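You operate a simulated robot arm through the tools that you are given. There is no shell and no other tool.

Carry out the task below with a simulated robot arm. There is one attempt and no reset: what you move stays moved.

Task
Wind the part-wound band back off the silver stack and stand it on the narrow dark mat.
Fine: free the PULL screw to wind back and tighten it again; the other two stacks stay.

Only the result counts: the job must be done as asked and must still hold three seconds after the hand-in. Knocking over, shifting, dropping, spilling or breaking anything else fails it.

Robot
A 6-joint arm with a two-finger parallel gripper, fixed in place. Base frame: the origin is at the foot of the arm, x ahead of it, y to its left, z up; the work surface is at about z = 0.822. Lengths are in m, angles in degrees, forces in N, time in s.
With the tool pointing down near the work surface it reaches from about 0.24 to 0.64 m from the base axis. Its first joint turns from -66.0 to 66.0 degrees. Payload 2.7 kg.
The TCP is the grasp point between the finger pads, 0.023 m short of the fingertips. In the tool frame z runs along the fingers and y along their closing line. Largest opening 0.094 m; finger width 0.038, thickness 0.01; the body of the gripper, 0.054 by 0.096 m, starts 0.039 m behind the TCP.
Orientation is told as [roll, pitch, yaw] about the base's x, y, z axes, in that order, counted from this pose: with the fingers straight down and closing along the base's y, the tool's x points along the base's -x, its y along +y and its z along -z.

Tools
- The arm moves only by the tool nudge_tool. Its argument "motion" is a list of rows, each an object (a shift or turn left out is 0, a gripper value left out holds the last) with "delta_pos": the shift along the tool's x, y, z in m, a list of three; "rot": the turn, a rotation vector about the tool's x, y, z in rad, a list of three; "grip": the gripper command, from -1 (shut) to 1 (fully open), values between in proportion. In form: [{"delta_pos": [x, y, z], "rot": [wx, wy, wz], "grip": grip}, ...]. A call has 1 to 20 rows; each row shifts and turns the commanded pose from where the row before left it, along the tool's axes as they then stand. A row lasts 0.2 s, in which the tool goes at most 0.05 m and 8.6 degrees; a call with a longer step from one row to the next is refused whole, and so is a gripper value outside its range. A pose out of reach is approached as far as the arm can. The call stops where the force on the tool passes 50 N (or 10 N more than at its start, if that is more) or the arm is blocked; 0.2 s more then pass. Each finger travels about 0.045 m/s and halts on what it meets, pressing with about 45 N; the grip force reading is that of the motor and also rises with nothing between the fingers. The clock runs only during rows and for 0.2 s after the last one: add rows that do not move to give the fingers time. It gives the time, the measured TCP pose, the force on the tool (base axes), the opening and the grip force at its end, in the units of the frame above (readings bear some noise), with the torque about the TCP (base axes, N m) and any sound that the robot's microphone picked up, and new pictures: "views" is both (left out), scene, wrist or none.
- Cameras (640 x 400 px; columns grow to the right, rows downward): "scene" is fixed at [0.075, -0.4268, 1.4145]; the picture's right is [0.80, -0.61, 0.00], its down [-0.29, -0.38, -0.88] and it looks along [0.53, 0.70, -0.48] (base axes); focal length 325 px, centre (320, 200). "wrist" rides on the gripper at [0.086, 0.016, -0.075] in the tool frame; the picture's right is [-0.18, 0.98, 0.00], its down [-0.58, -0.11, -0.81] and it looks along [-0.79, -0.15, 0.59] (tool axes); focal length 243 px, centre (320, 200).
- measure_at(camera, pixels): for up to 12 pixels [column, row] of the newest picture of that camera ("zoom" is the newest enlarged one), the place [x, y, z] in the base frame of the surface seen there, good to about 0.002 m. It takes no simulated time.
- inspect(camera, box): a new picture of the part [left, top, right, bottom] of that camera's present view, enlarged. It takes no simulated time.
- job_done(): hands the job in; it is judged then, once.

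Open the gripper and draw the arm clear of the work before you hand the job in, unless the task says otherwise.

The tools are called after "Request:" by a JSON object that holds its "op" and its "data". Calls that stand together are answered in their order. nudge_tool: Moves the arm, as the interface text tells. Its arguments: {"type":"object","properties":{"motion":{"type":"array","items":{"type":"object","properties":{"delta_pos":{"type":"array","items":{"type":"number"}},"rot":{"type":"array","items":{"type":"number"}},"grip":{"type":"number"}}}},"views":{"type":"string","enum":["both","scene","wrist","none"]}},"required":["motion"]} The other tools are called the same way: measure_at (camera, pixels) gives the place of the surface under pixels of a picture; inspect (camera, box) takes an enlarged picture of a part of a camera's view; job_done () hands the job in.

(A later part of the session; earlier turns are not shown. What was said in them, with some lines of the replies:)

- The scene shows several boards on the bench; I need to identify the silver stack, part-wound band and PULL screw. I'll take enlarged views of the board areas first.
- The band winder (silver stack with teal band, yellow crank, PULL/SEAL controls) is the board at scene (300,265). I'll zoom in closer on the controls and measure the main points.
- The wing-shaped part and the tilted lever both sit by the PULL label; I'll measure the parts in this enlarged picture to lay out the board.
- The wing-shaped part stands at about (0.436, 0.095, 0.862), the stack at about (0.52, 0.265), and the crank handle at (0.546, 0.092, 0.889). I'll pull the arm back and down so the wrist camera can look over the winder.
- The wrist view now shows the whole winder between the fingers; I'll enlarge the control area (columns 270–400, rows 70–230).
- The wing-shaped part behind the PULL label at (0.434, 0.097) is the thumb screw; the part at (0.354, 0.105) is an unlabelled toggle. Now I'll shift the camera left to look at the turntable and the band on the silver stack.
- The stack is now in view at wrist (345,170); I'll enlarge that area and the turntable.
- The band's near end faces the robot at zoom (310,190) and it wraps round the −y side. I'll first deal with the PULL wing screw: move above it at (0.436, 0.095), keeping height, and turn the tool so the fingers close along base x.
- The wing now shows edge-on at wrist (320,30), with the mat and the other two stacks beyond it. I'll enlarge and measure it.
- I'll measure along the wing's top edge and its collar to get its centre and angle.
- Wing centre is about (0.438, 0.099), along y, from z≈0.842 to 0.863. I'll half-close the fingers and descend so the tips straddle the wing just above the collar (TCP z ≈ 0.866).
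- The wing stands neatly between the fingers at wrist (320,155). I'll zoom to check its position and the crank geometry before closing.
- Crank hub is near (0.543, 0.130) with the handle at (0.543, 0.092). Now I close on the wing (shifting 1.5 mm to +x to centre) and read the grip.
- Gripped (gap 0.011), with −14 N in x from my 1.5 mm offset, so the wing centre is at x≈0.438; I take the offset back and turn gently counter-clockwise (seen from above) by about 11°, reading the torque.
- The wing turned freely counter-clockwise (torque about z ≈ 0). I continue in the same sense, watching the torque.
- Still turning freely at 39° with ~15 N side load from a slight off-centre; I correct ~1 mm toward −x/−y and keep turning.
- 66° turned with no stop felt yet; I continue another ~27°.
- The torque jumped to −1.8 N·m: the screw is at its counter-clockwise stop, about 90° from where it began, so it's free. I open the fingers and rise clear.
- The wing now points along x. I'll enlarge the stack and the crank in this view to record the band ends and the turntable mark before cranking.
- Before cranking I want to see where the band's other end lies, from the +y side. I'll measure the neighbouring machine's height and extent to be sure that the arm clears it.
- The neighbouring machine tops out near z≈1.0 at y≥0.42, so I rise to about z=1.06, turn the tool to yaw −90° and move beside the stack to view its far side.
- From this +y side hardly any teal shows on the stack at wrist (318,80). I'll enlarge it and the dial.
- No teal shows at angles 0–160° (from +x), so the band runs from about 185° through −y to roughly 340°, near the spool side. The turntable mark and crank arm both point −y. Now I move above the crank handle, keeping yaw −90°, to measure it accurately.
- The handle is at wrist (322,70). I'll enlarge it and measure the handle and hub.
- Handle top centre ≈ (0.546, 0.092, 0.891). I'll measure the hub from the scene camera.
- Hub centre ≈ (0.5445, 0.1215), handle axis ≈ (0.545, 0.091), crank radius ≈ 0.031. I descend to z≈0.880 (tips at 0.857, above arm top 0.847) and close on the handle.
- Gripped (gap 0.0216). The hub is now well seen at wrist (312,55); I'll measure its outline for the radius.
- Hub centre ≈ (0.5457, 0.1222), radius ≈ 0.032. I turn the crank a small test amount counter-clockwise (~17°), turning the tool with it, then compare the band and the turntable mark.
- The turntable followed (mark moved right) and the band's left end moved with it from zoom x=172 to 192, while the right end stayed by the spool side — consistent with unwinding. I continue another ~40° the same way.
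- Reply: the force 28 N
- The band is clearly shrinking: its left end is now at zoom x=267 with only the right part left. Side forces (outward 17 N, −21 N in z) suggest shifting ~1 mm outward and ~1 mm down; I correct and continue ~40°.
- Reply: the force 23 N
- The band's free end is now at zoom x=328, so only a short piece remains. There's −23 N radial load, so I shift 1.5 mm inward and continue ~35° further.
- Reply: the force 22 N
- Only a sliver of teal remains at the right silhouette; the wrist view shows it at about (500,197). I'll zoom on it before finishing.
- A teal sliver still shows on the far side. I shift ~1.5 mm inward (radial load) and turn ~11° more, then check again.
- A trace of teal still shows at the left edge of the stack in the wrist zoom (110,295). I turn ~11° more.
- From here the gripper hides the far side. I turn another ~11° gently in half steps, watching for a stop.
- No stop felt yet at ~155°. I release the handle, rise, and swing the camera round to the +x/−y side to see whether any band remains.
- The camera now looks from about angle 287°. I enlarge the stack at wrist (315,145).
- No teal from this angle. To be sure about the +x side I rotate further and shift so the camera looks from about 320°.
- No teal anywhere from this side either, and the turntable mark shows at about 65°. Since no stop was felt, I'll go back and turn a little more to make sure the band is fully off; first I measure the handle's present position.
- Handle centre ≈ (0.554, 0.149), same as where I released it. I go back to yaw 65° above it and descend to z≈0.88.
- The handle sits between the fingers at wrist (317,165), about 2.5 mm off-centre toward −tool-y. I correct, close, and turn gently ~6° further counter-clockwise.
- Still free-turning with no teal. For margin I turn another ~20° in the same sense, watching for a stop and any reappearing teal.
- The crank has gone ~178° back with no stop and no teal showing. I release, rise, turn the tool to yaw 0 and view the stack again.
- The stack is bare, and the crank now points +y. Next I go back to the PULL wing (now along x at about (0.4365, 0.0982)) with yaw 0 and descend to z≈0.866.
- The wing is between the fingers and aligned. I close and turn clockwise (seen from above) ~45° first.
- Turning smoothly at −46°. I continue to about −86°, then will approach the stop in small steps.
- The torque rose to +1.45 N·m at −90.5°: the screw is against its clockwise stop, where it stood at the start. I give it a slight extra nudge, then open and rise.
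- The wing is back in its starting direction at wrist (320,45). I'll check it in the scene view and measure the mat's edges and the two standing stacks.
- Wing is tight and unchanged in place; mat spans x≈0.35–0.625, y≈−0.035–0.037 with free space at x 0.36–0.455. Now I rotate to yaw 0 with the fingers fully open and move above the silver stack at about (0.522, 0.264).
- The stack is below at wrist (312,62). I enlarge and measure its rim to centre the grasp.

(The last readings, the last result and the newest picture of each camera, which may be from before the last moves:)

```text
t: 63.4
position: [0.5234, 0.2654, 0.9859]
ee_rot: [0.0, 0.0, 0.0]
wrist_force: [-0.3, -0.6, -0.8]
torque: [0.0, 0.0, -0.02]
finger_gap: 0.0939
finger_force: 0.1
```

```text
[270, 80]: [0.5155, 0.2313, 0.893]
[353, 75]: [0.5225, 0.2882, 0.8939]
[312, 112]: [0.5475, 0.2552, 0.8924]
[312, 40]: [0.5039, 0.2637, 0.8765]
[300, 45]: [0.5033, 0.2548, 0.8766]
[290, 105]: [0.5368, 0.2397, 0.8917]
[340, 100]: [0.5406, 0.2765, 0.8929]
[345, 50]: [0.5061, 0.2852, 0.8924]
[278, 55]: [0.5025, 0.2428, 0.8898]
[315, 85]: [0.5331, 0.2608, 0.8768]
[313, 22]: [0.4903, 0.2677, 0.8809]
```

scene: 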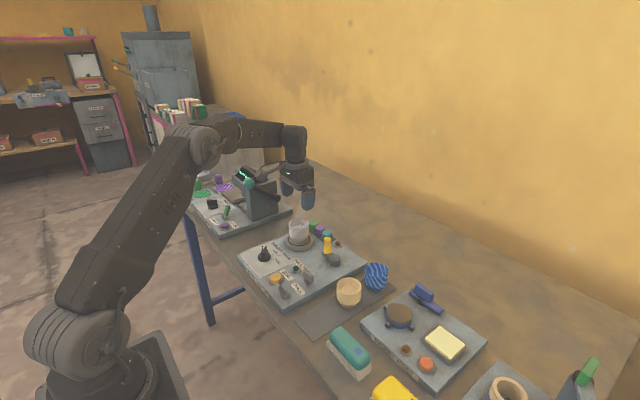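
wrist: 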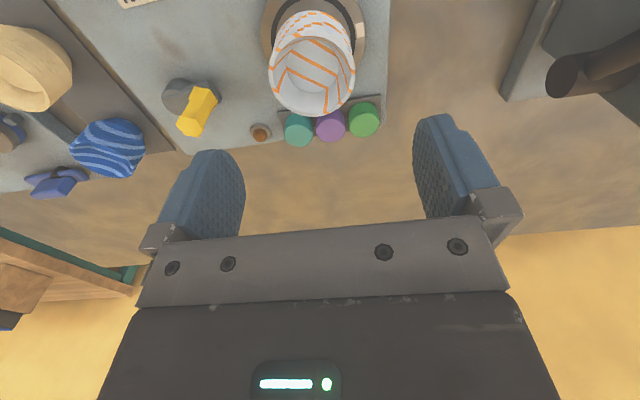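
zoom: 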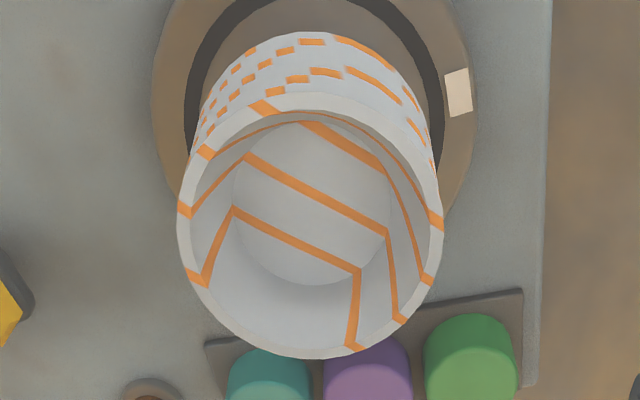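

Rim circle: centre ≈ (0.520, 0.260), radius ≈ 0.029, top z ≈ 0.893. I centre the tool and descend to TCP z≈0.877 (tips 0.854, above the turntable at 0.837).

Request:
{"op": "nudge_tool", "data": {"motion": [{"delta_pos": [0.0034, -0.0054, 0.02]}, {"delta_pos": [0, 0, 0.03]}, {"delta_pos": [0, 0, 0.03]}, {"delta_pos": [0, 0, 0.029]}, {"delta_pos": [0, 0, 0]}]}}

Request:
{"op": "inspect", "data": {"camera": "wrist", "box": [200, 60, 460, 240]}}

```text
t: 64.6
position: [0.5203, 0.2605, 0.8754]
ee_rot: [0.0, -0.1, 0.0]
wrist_force: [0.1, 0.1, -0.2]
torque: [0.03, 0.01, 0.01]
finger_gap: 0.0942
finger_force: 0.0
```

scene: 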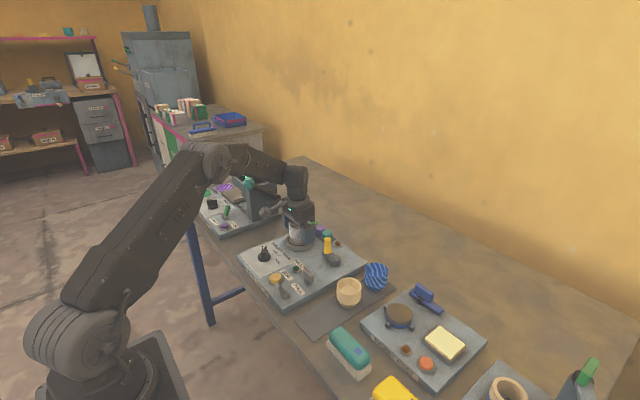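
wrist: 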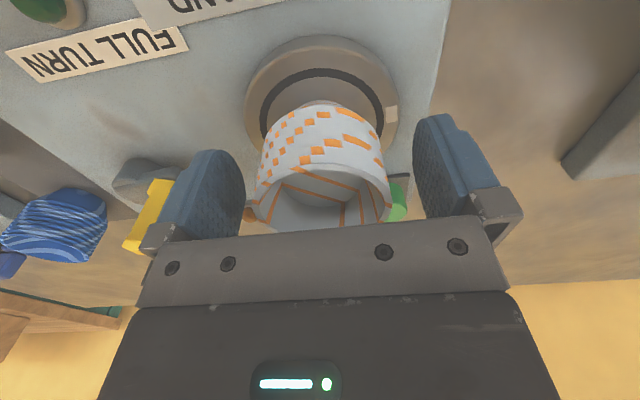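

```text
2.22 times, centred on (330, 150) of wrist
```

zoom: 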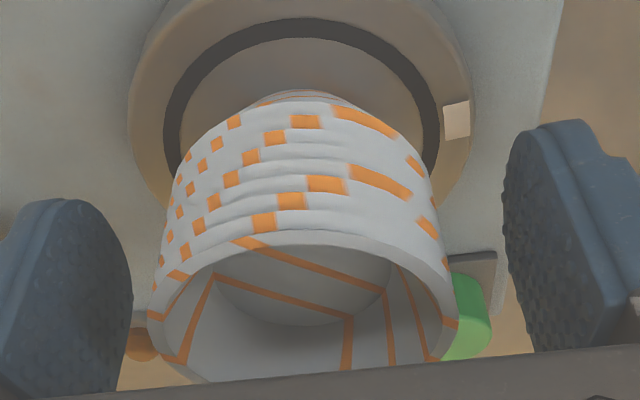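

The stack sits ~2 mm toward −y of the finger midline. I shift 2 mm and close to a target slightly below its diameter.

Request:
{"op": "nudge_tool", "data": {"motion": [{"delta_pos": [0, -0.002, 0]}, {"grip": 0.0}, {"grip": 0.0}, {"grip": 0.0}, {"grip": 0.0}]}}

```text
t: 65.8
position: [0.5189, 0.2578, 0.8763]
ee_rot: [0.0, -0.1, -0.1]
wrist_force: [-0.6, 1.1, -0.5]
torque: [0.03, 0.02, -0.01]
finger_gap: 0.0589
finger_force: 45.5
```

scene: 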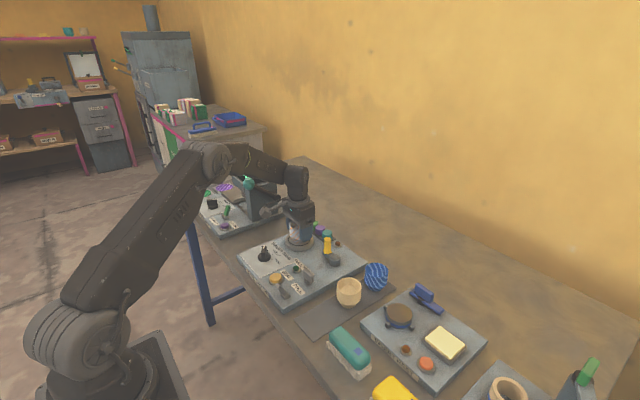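
wrist: 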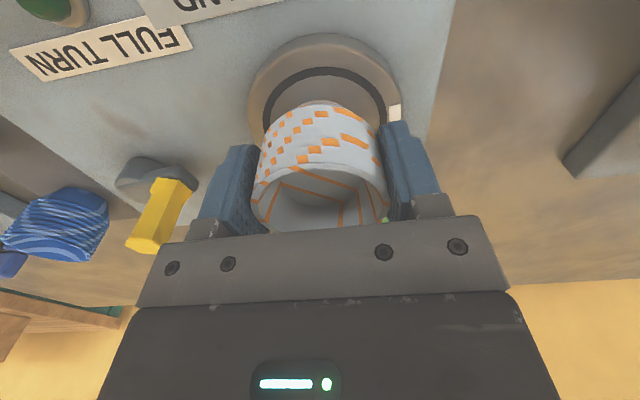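

Gripped at 0.0589 with balanced forces (stack axis ≈ (0.519, 0.258)). I lift straight up slowly.

Request:
{"op": "nudge_tool", "data": {"motion": [{"delta_pos": [0, 0, -0.01]}, {"delta_pos": [0, 0, -0.015]}, {"delta_pos": [0, 0, -0.02]}, {"delta_pos": [0, 0, -0.02]}, {"delta_pos": [0, 0, 0]}]}}

Request:
{"op": "inspect", "data": {"camera": "scene", "box": [255, 170, 355, 260]}}

```text
t: 67.0
position: [0.5193, 0.2571, 0.9416]
ee_rot: [0.0, -0.1, 0.0]
wrist_force: [1.3, 0.1, -0.9]
torque: [-0.03, 0.02, 0.01]
finger_gap: 0.0592
finger_force: 45.1
```

scene: 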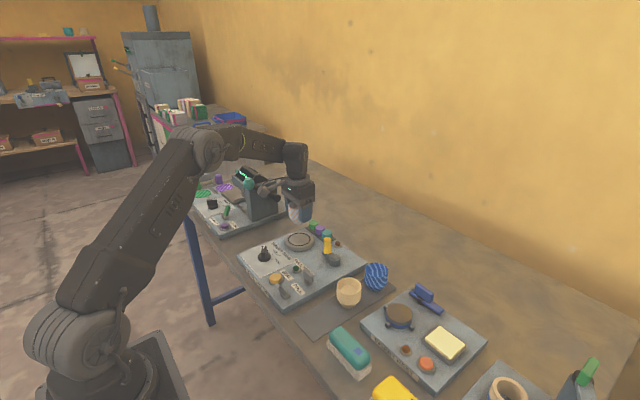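
wrist: 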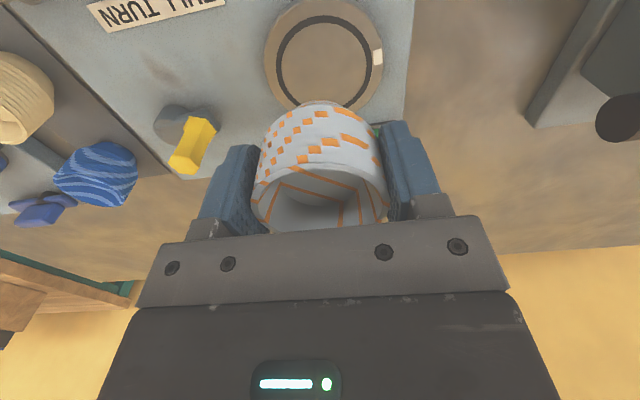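

```text
4.44 times, centred on (305, 215) of scene
```

zoom: 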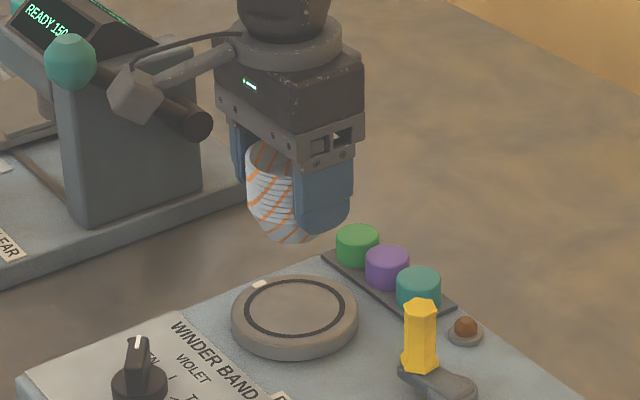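

The stack lifted cleanly and the turntable is empty. I raise a bit more and carry it over to above the free end of the mat at about (0.402, 0.000).

Request:
{"op": "nudge_tool", "data": {"motion": [{"delta_pos": [0, 0, -0.025]}, {"delta_pos": [0, 0, -0.025]}, {"delta_pos": [0.013, -0.02856, 0]}, {"delta_pos": [0.013, -0.02856, 0]}, {"delta_pos": [0.013, -0.02856, 0]}, {"delta_pos": [0.013, -0.02856, 0]}, {"delta_pos": [0.013, -0.02856, 0]}, {"delta_pos": [0.013, -0.02856, 0]}, {"delta_pos": [0.013, -0.02856, 0]}, {"delta_pos": [0.013, -0.02856, 0]}, {"delta_pos": [0.013, -0.02856, 0]}, {"delta_pos": [0, 0, 0]}]}}

```text
t: 69.6
position: [0.4018, -0.0, 0.9916]
ee_rot: [-0.1, -0.1, 0.0]
wrist_force: [-0.8, -0.8, -1.1]
torque: [0.03, 0.02, 0.0]
finger_gap: 0.059
finger_force: 45.4
```

scene: 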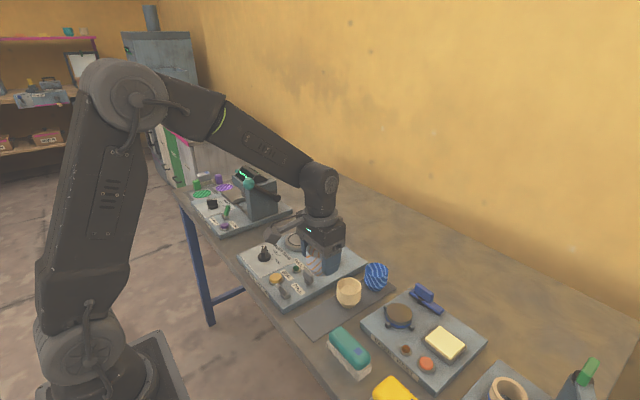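
wrist: 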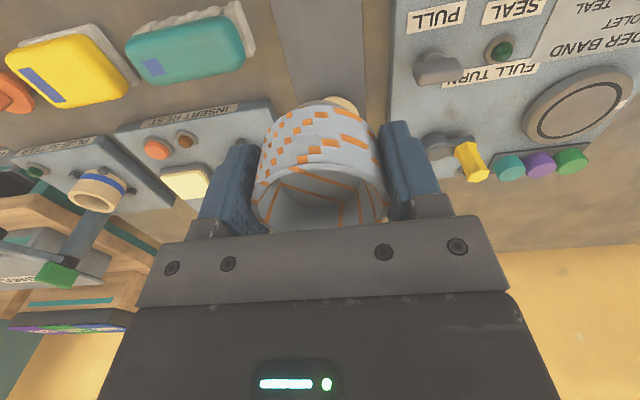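

The stack is held above the mat. I rotate to yaw −90° so that the fingers open along the mat, away from the winder board's raised edge.

Request:
{"op": "nudge_tool", "data": {"motion": [{"rot": [0, 0, 0.1428]}, {"rot": [0, 0, 0.1428]}, {"rot": [0, 0, 0.1428]}, {"rot": [0, 0, 0.1428]}, {"rot": [0, 0, 0.1428]}, {"rot": [0, 0, 0.1428]}, {"rot": [0, 0, 0.1428]}, {"rot": [0, 0, 0.1428]}, {"rot": [0, 0, 0.1428]}, {"rot": [0, 0, 0.1428]}, {"rot": [0, 0, 0.1428]}, {"delta_pos": [0, 0, 0]}]}}

Request:
{"op": "measure_at", "data": {"camera": "scene", "pixels": [[295, 322], [320, 337], [340, 315], [349, 290], [348, 284], [338, 290], [360, 290], [345, 335], [340, 345], [330, 320]]}}

```text
t: 72.2
position: [0.4026, 0.0013, 0.9891]
ee_rot: [0.1, 0.0, -90.0]
wrist_force: [-0.2, 0.5, -1.6]
torque: [-0.02, 0.0, -0.01]
finger_gap: 0.0589
finger_force: 44.9
```

scene: 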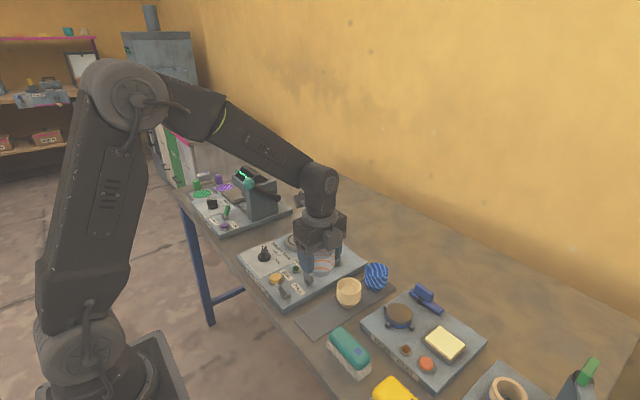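
wrist: 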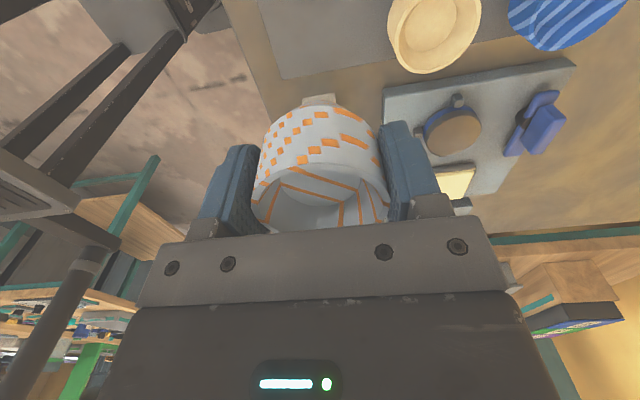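

```text
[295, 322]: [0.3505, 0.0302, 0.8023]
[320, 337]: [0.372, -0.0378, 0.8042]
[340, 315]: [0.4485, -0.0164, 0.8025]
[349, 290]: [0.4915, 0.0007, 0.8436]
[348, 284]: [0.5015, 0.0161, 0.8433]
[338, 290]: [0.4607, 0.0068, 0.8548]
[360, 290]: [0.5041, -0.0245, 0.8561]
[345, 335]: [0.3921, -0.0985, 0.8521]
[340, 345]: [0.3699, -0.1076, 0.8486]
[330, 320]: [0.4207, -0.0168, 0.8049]
```

Beige stack's near edge is at x≈0.46, mat centreline y≈0. I aim for (0.398, 0.000), descend to just above the mat, then go on in small steps.

Request:
{"op": "nudge_tool", "data": {"motion": [{"delta_pos": [-0.0013, -0.0046, 0]}, {"delta_pos": [0, 0, 0.03]}, {"delta_pos": [0, 0, 0.03]}, {"delta_pos": [0, 0, 0.03]}, {"delta_pos": [0, 0, 0.025]}, {"delta_pos": [0, 0, 0.02]}, {"delta_pos": [0, 0, 0]}]}}

Request:
{"op": "inspect", "data": {"camera": "scene", "box": [270, 240, 400, 350]}}

```text
t: 73.8
position: [0.3987, -0.0008, 0.8552]
ee_rot: [0.1, 0.0, -90.0]
wrist_force: [0.3, 0.6, -1.3]
torque: [-0.02, 0.04, 0.0]
finger_gap: 0.0591
finger_force: 45.4
```

scene: 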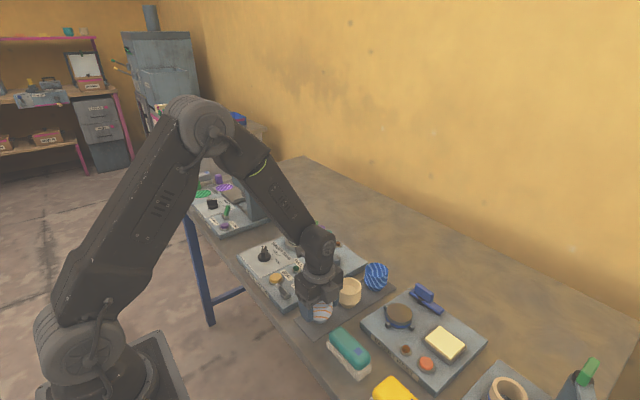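
wrist: 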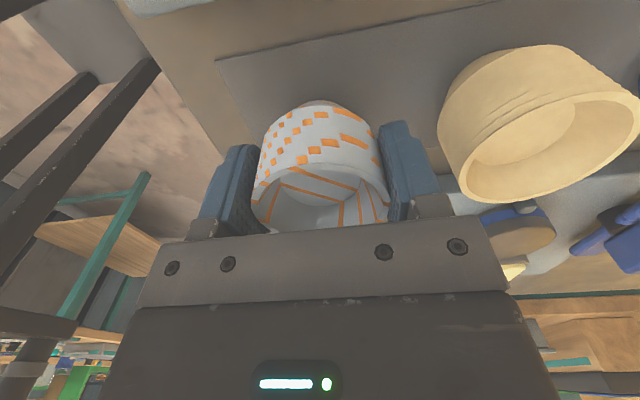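

```text
3.64 times, centred on (335, 295) of scene
```

zoom: 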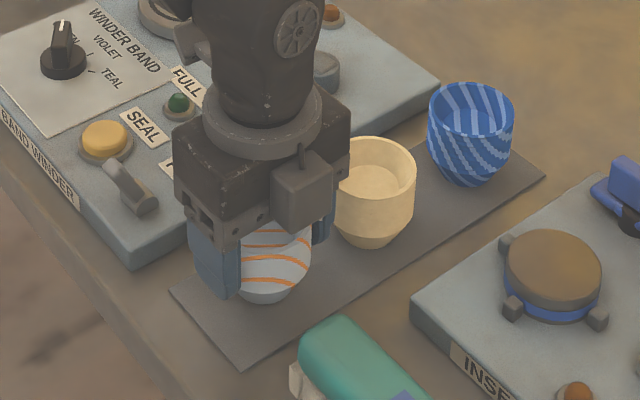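

The stack is ~12 mm above the mat, upright, clear of the beige one. I lower in small steps and watch the vertical force.

Request:
{"op": "nudge_tool", "data": {"motion": [{"delta_pos": [0, 0, 0.005]}, {"delta_pos": [0, 0, 0.003]}, {"delta_pos": [0, 0, 0.002]}, {"delta_pos": [0, 0, 0]}], "views": "none"}}

```text
t: 74.8
position: [0.3987, -0.0008, 0.8456]
ee_rot: [0.0, -0.1, -90.1]
wrist_force: [-0.1, 0.7, -2.0]
torque: [-0.03, 0.01, 0.01]
finger_gap: 0.0589
finger_force: 44.6
```

No contact yet at z=0.8456; I lower another 2 mm, 1 mm at a time.

Request:
{"op": "nudge_tool", "data": {"motion": [{"delta_pos": [0, 0, 0.001]}, {"delta_pos": [0, 0, 0.001]}, {"delta_pos": [0, 0, 0]}], "views": "none"}}

```text
t: 75.6
position: [0.3982, 0.0, 0.8446]
ee_rot: [0.2, -0.1, -90.0]
wrist_force: [0.4, -0.3, -0.7]
torque: [0.01, -0.01, 0.03]
finger_gap: 0.0589
finger_force: 44.6
```

Vertical force is −0.7 N (noise level); another 2 mm in 1 mm steps.

Request:
{"op": "nudge_tool", "data": {"motion": [{"delta_pos": [0, 0, 0.001]}, {"delta_pos": [0, 0, 0.001]}, {"delta_pos": [0, 0, 0]}], "views": "wrist"}}

Request:
{"op": "inspect", "data": {"camera": "scene", "box": [290, 270, 370, 340]}}

```text
t: 76.4
position: [0.398, -0.0008, 0.8437]
ee_rot: [0.1, 0.1, -90.0]
wrist_force: [-5.3, 0.7, 19.9]
torque: [-0.24, 0.42, -0.08]
finger_gap: 0.0589
finger_force: 45.2
```

wrist: 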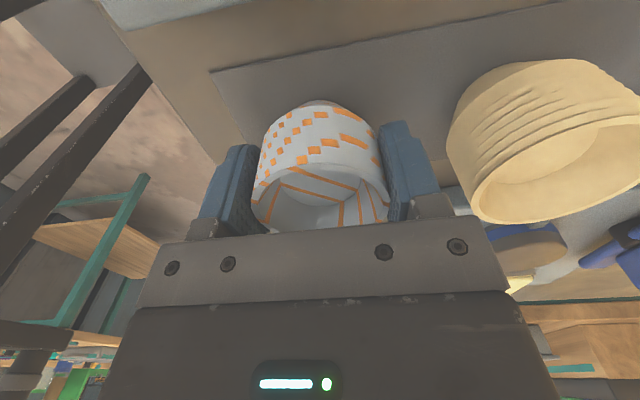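

```text
5.71 times, centred on (330, 305) of scene
```

zoom: 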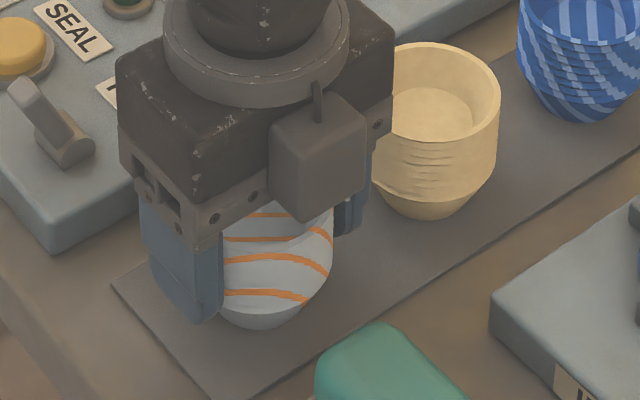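

Contact at z≈0.8437 with +20 N: the stack stands on the mat. I ease up ~1.5 mm to relieve the press, then open the fingers gradually to 0.075 (clear of the beige stack).

Request:
{"op": "nudge_tool", "data": {"motion": [{"delta_pos": [0, 0, -0.0015]}, {"delta_pos": [0, 0, 0]}, {"grip": 0.3}, {"grip": 0.4}, {"grip": 0.5}, {"grip": 0.58}, {"grip": 0.58}, {"grip": 0.58}]}}

Request:
{"op": "inspect", "data": {"camera": "wrist", "box": [200, 60, 500, 240]}}

```text
t: 78.2
position: [0.398, -0.0015, 0.843]
ee_rot: [0.0, 0.0, -89.9]
wrist_force: [0.0, 0.3, 0.4]
torque: [-0.02, 0.02, -0.01]
finger_gap: 0.0746
finger_force: 0.1
```

scene: 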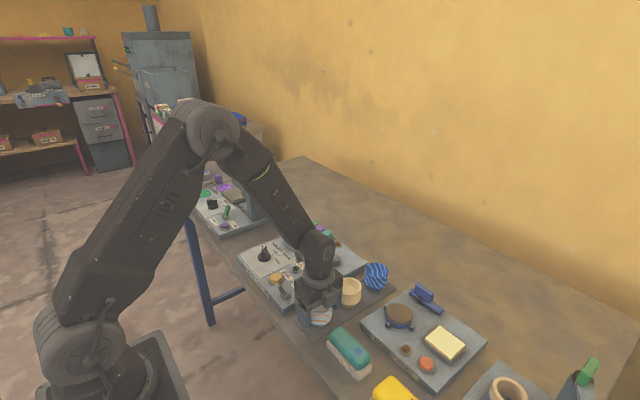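
wrist: 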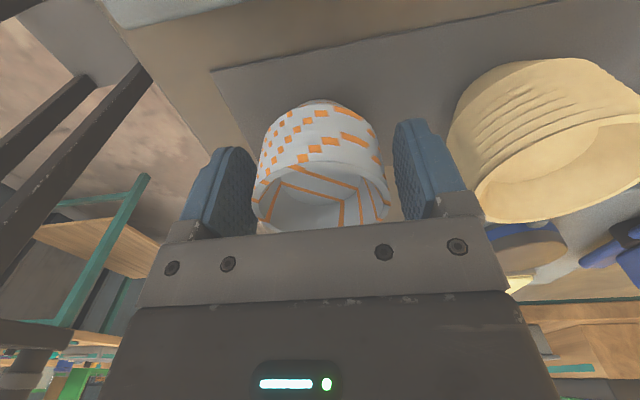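

```text
2.13 times, centred on (350, 150) of wrist
```

zoom: 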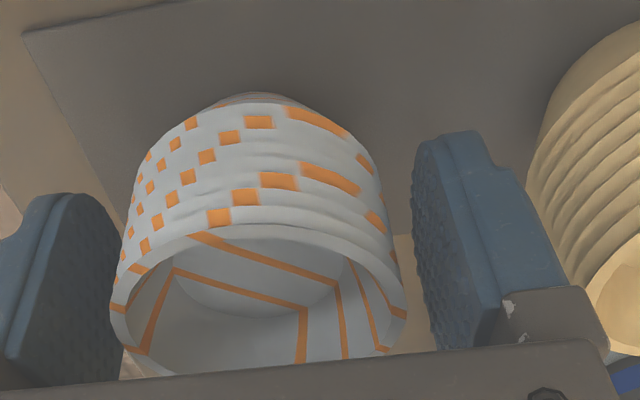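

Both fingers are clear of the stack, which stands upright on the mat. I rise straight up and draw back.

Request:
{"op": "nudge_tool", "data": {"motion": [{"delta_pos": [0, 0, -0.015]}, {"delta_pos": [0, 0, -0.025]}, {"delta_pos": [0, 0, -0.035]}, {"delta_pos": [0, 0, -0.04]}, {"delta_pos": [0, 0, -0.04]}, {"delta_pos": [0, 0, -0.04]}, {"delta_pos": [0, 0, 0]}]}}

Request:
{"op": "inspect", "data": {"camera": "scene", "box": [270, 230, 420, 350]}}

```text
t: 79.8
position: [0.397, -0.0001, 1.0392]
ee_rot: [0.1, 0.0, -90.0]
wrist_force: [1.1, 0.4, -0.1]
torque: [0.02, 0.01, 0.0]
finger_gap: 0.0746
finger_force: 0.2
```

scene: 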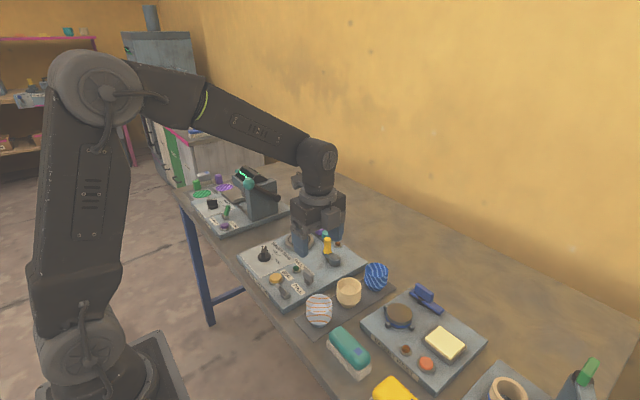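
wrist: 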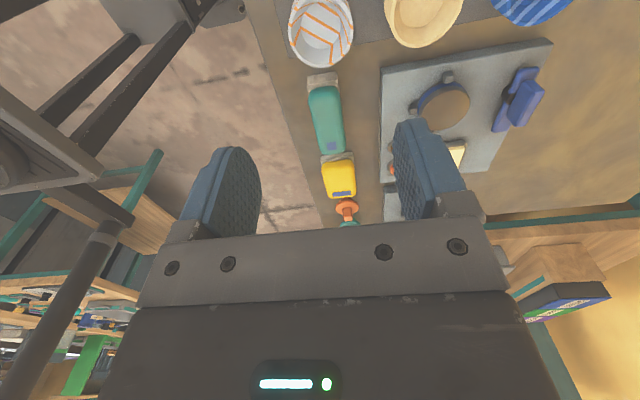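

```text
3.33 times, centred on (345, 290) of scene
```

zoom: 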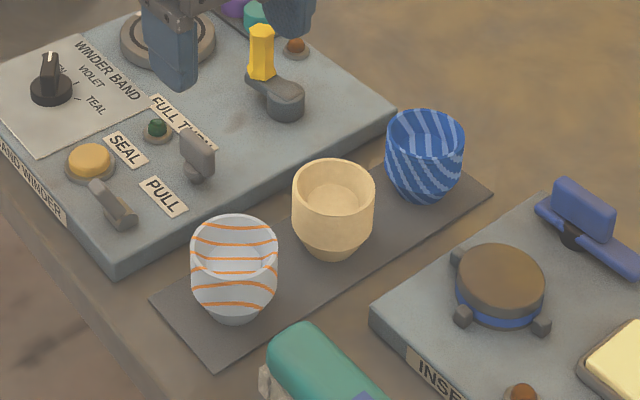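

The silver stack stands on the mat with the beige and blue stacks untouched. I draw the arm further up and away, then take a last close look at the stack and screw.

Request:
{"op": "nudge_tool", "data": {"motion": [{"delta_pos": [0, 0, -0.04]}, {"delta_pos": [0, 0, -0.04]}, {"delta_pos": [0, 0, -0.04]}, {"delta_pos": [0.04, 0, 0]}, {"delta_pos": [0.04, 0, 0]}, {"delta_pos": [0.04, 0, 0], "grip": 1}, {"delta_pos": [0, 0, 0]}, {"delta_pos": [0, 0, 0]}]}}

Request:
{"op": "inspect", "data": {"camera": "scene", "box": [290, 270, 370, 340]}}

Request:
{"op": "inspect", "data": {"camera": "scene", "box": [240, 210, 370, 310]}}

Request:
{"op": "inspect", "data": {"camera": "wrist", "box": [240, 0, 460, 140]}}

Request:
{"op": "measure_at", "data": {"camera": "scene", "pixels": [[319, 296], [319, 322], [307, 305], [331, 305], [319, 310]]}}

```text
t: 81.6
position: [0.3981, 0.119, 1.1581]
ee_rot: [0.1, 0.0, -90.0]
wrist_force: [0.2, 0.3, 0.0]
torque: [0.01, -0.04, 0.0]
finger_gap: 0.0942
finger_force: 0.0
```

scene: 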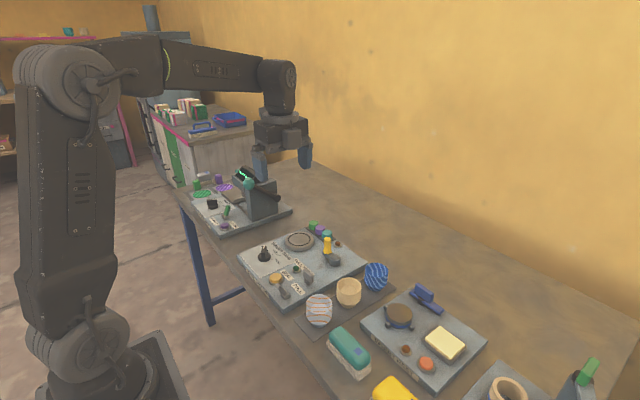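
wrist: 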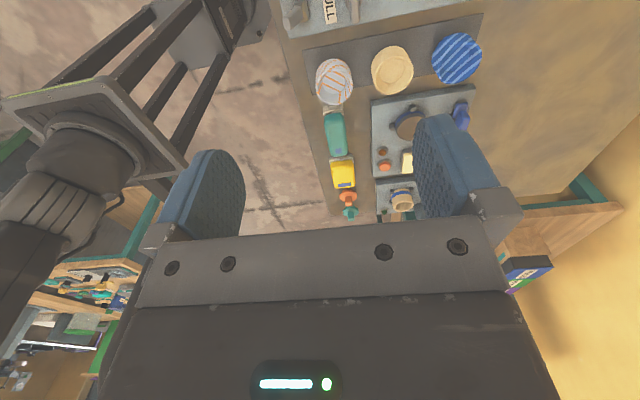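

```text
5.71 times, centred on (330, 305) of scene
```

zoom: 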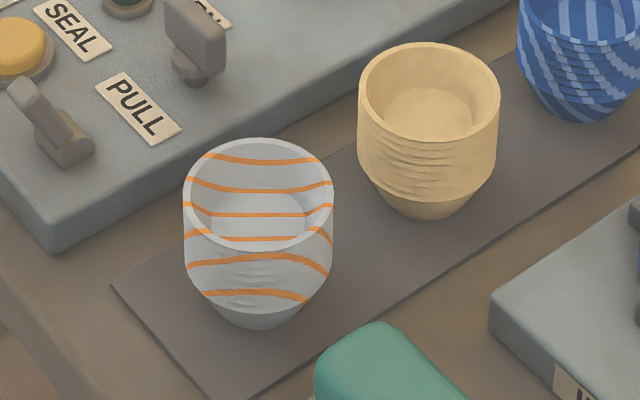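

```text
4.00 times, centred on (305, 260) of scene
```

zoom: 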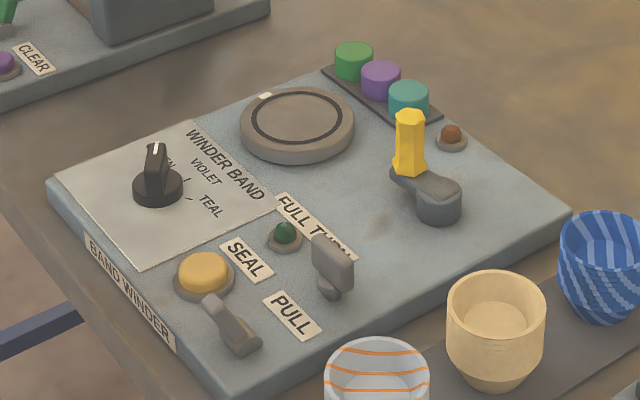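

```text
2.86 times, centred on (350, 70) of wrist
```

zoom: 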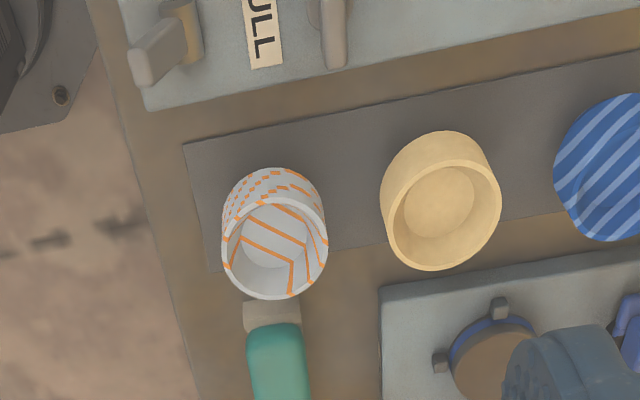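

```text
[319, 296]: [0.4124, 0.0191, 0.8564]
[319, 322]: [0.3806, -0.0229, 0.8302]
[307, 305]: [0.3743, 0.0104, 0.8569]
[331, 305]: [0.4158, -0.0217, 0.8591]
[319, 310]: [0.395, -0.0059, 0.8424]
```

The silver stack stands bare and upright on the dark mat at about (0.397, −0.002). The beige and blue stacks have not moved, the PULL screw is back in its tight position, and the arm is clear with the gripper open. I hand the job in.

Request:
{"op": "job_done", "data": {}}

```text
The job is handed in.
```

The band is wound fully off the silver stack, and the stack is standing upright on the narrow dark mat at the near end, beside the beige one. I've handed the job in but have no verdict yet.

- **PULL screw:** I took the wing-shaped screw by the PULL label as the one you meant. I turned it about 90° counter-clockwise to its stop to free it. Afterwards I turned it back clockwise to its other stop, the position it started in.
- **Band:** I turned the crank about 178° counter-clockwise, well past the point where the last of the teal disappeared. I felt no stop, and no teal showed on the stack from any angle I checked afterwards.
- **Everything else:** The beige and blue stacks are where they were. I left the dial, the SEAL button and the unlabelled toggle alone. The crank handle now points away from the mat, towards the empty turntable.

The arm is clear of the work with the gripper open.
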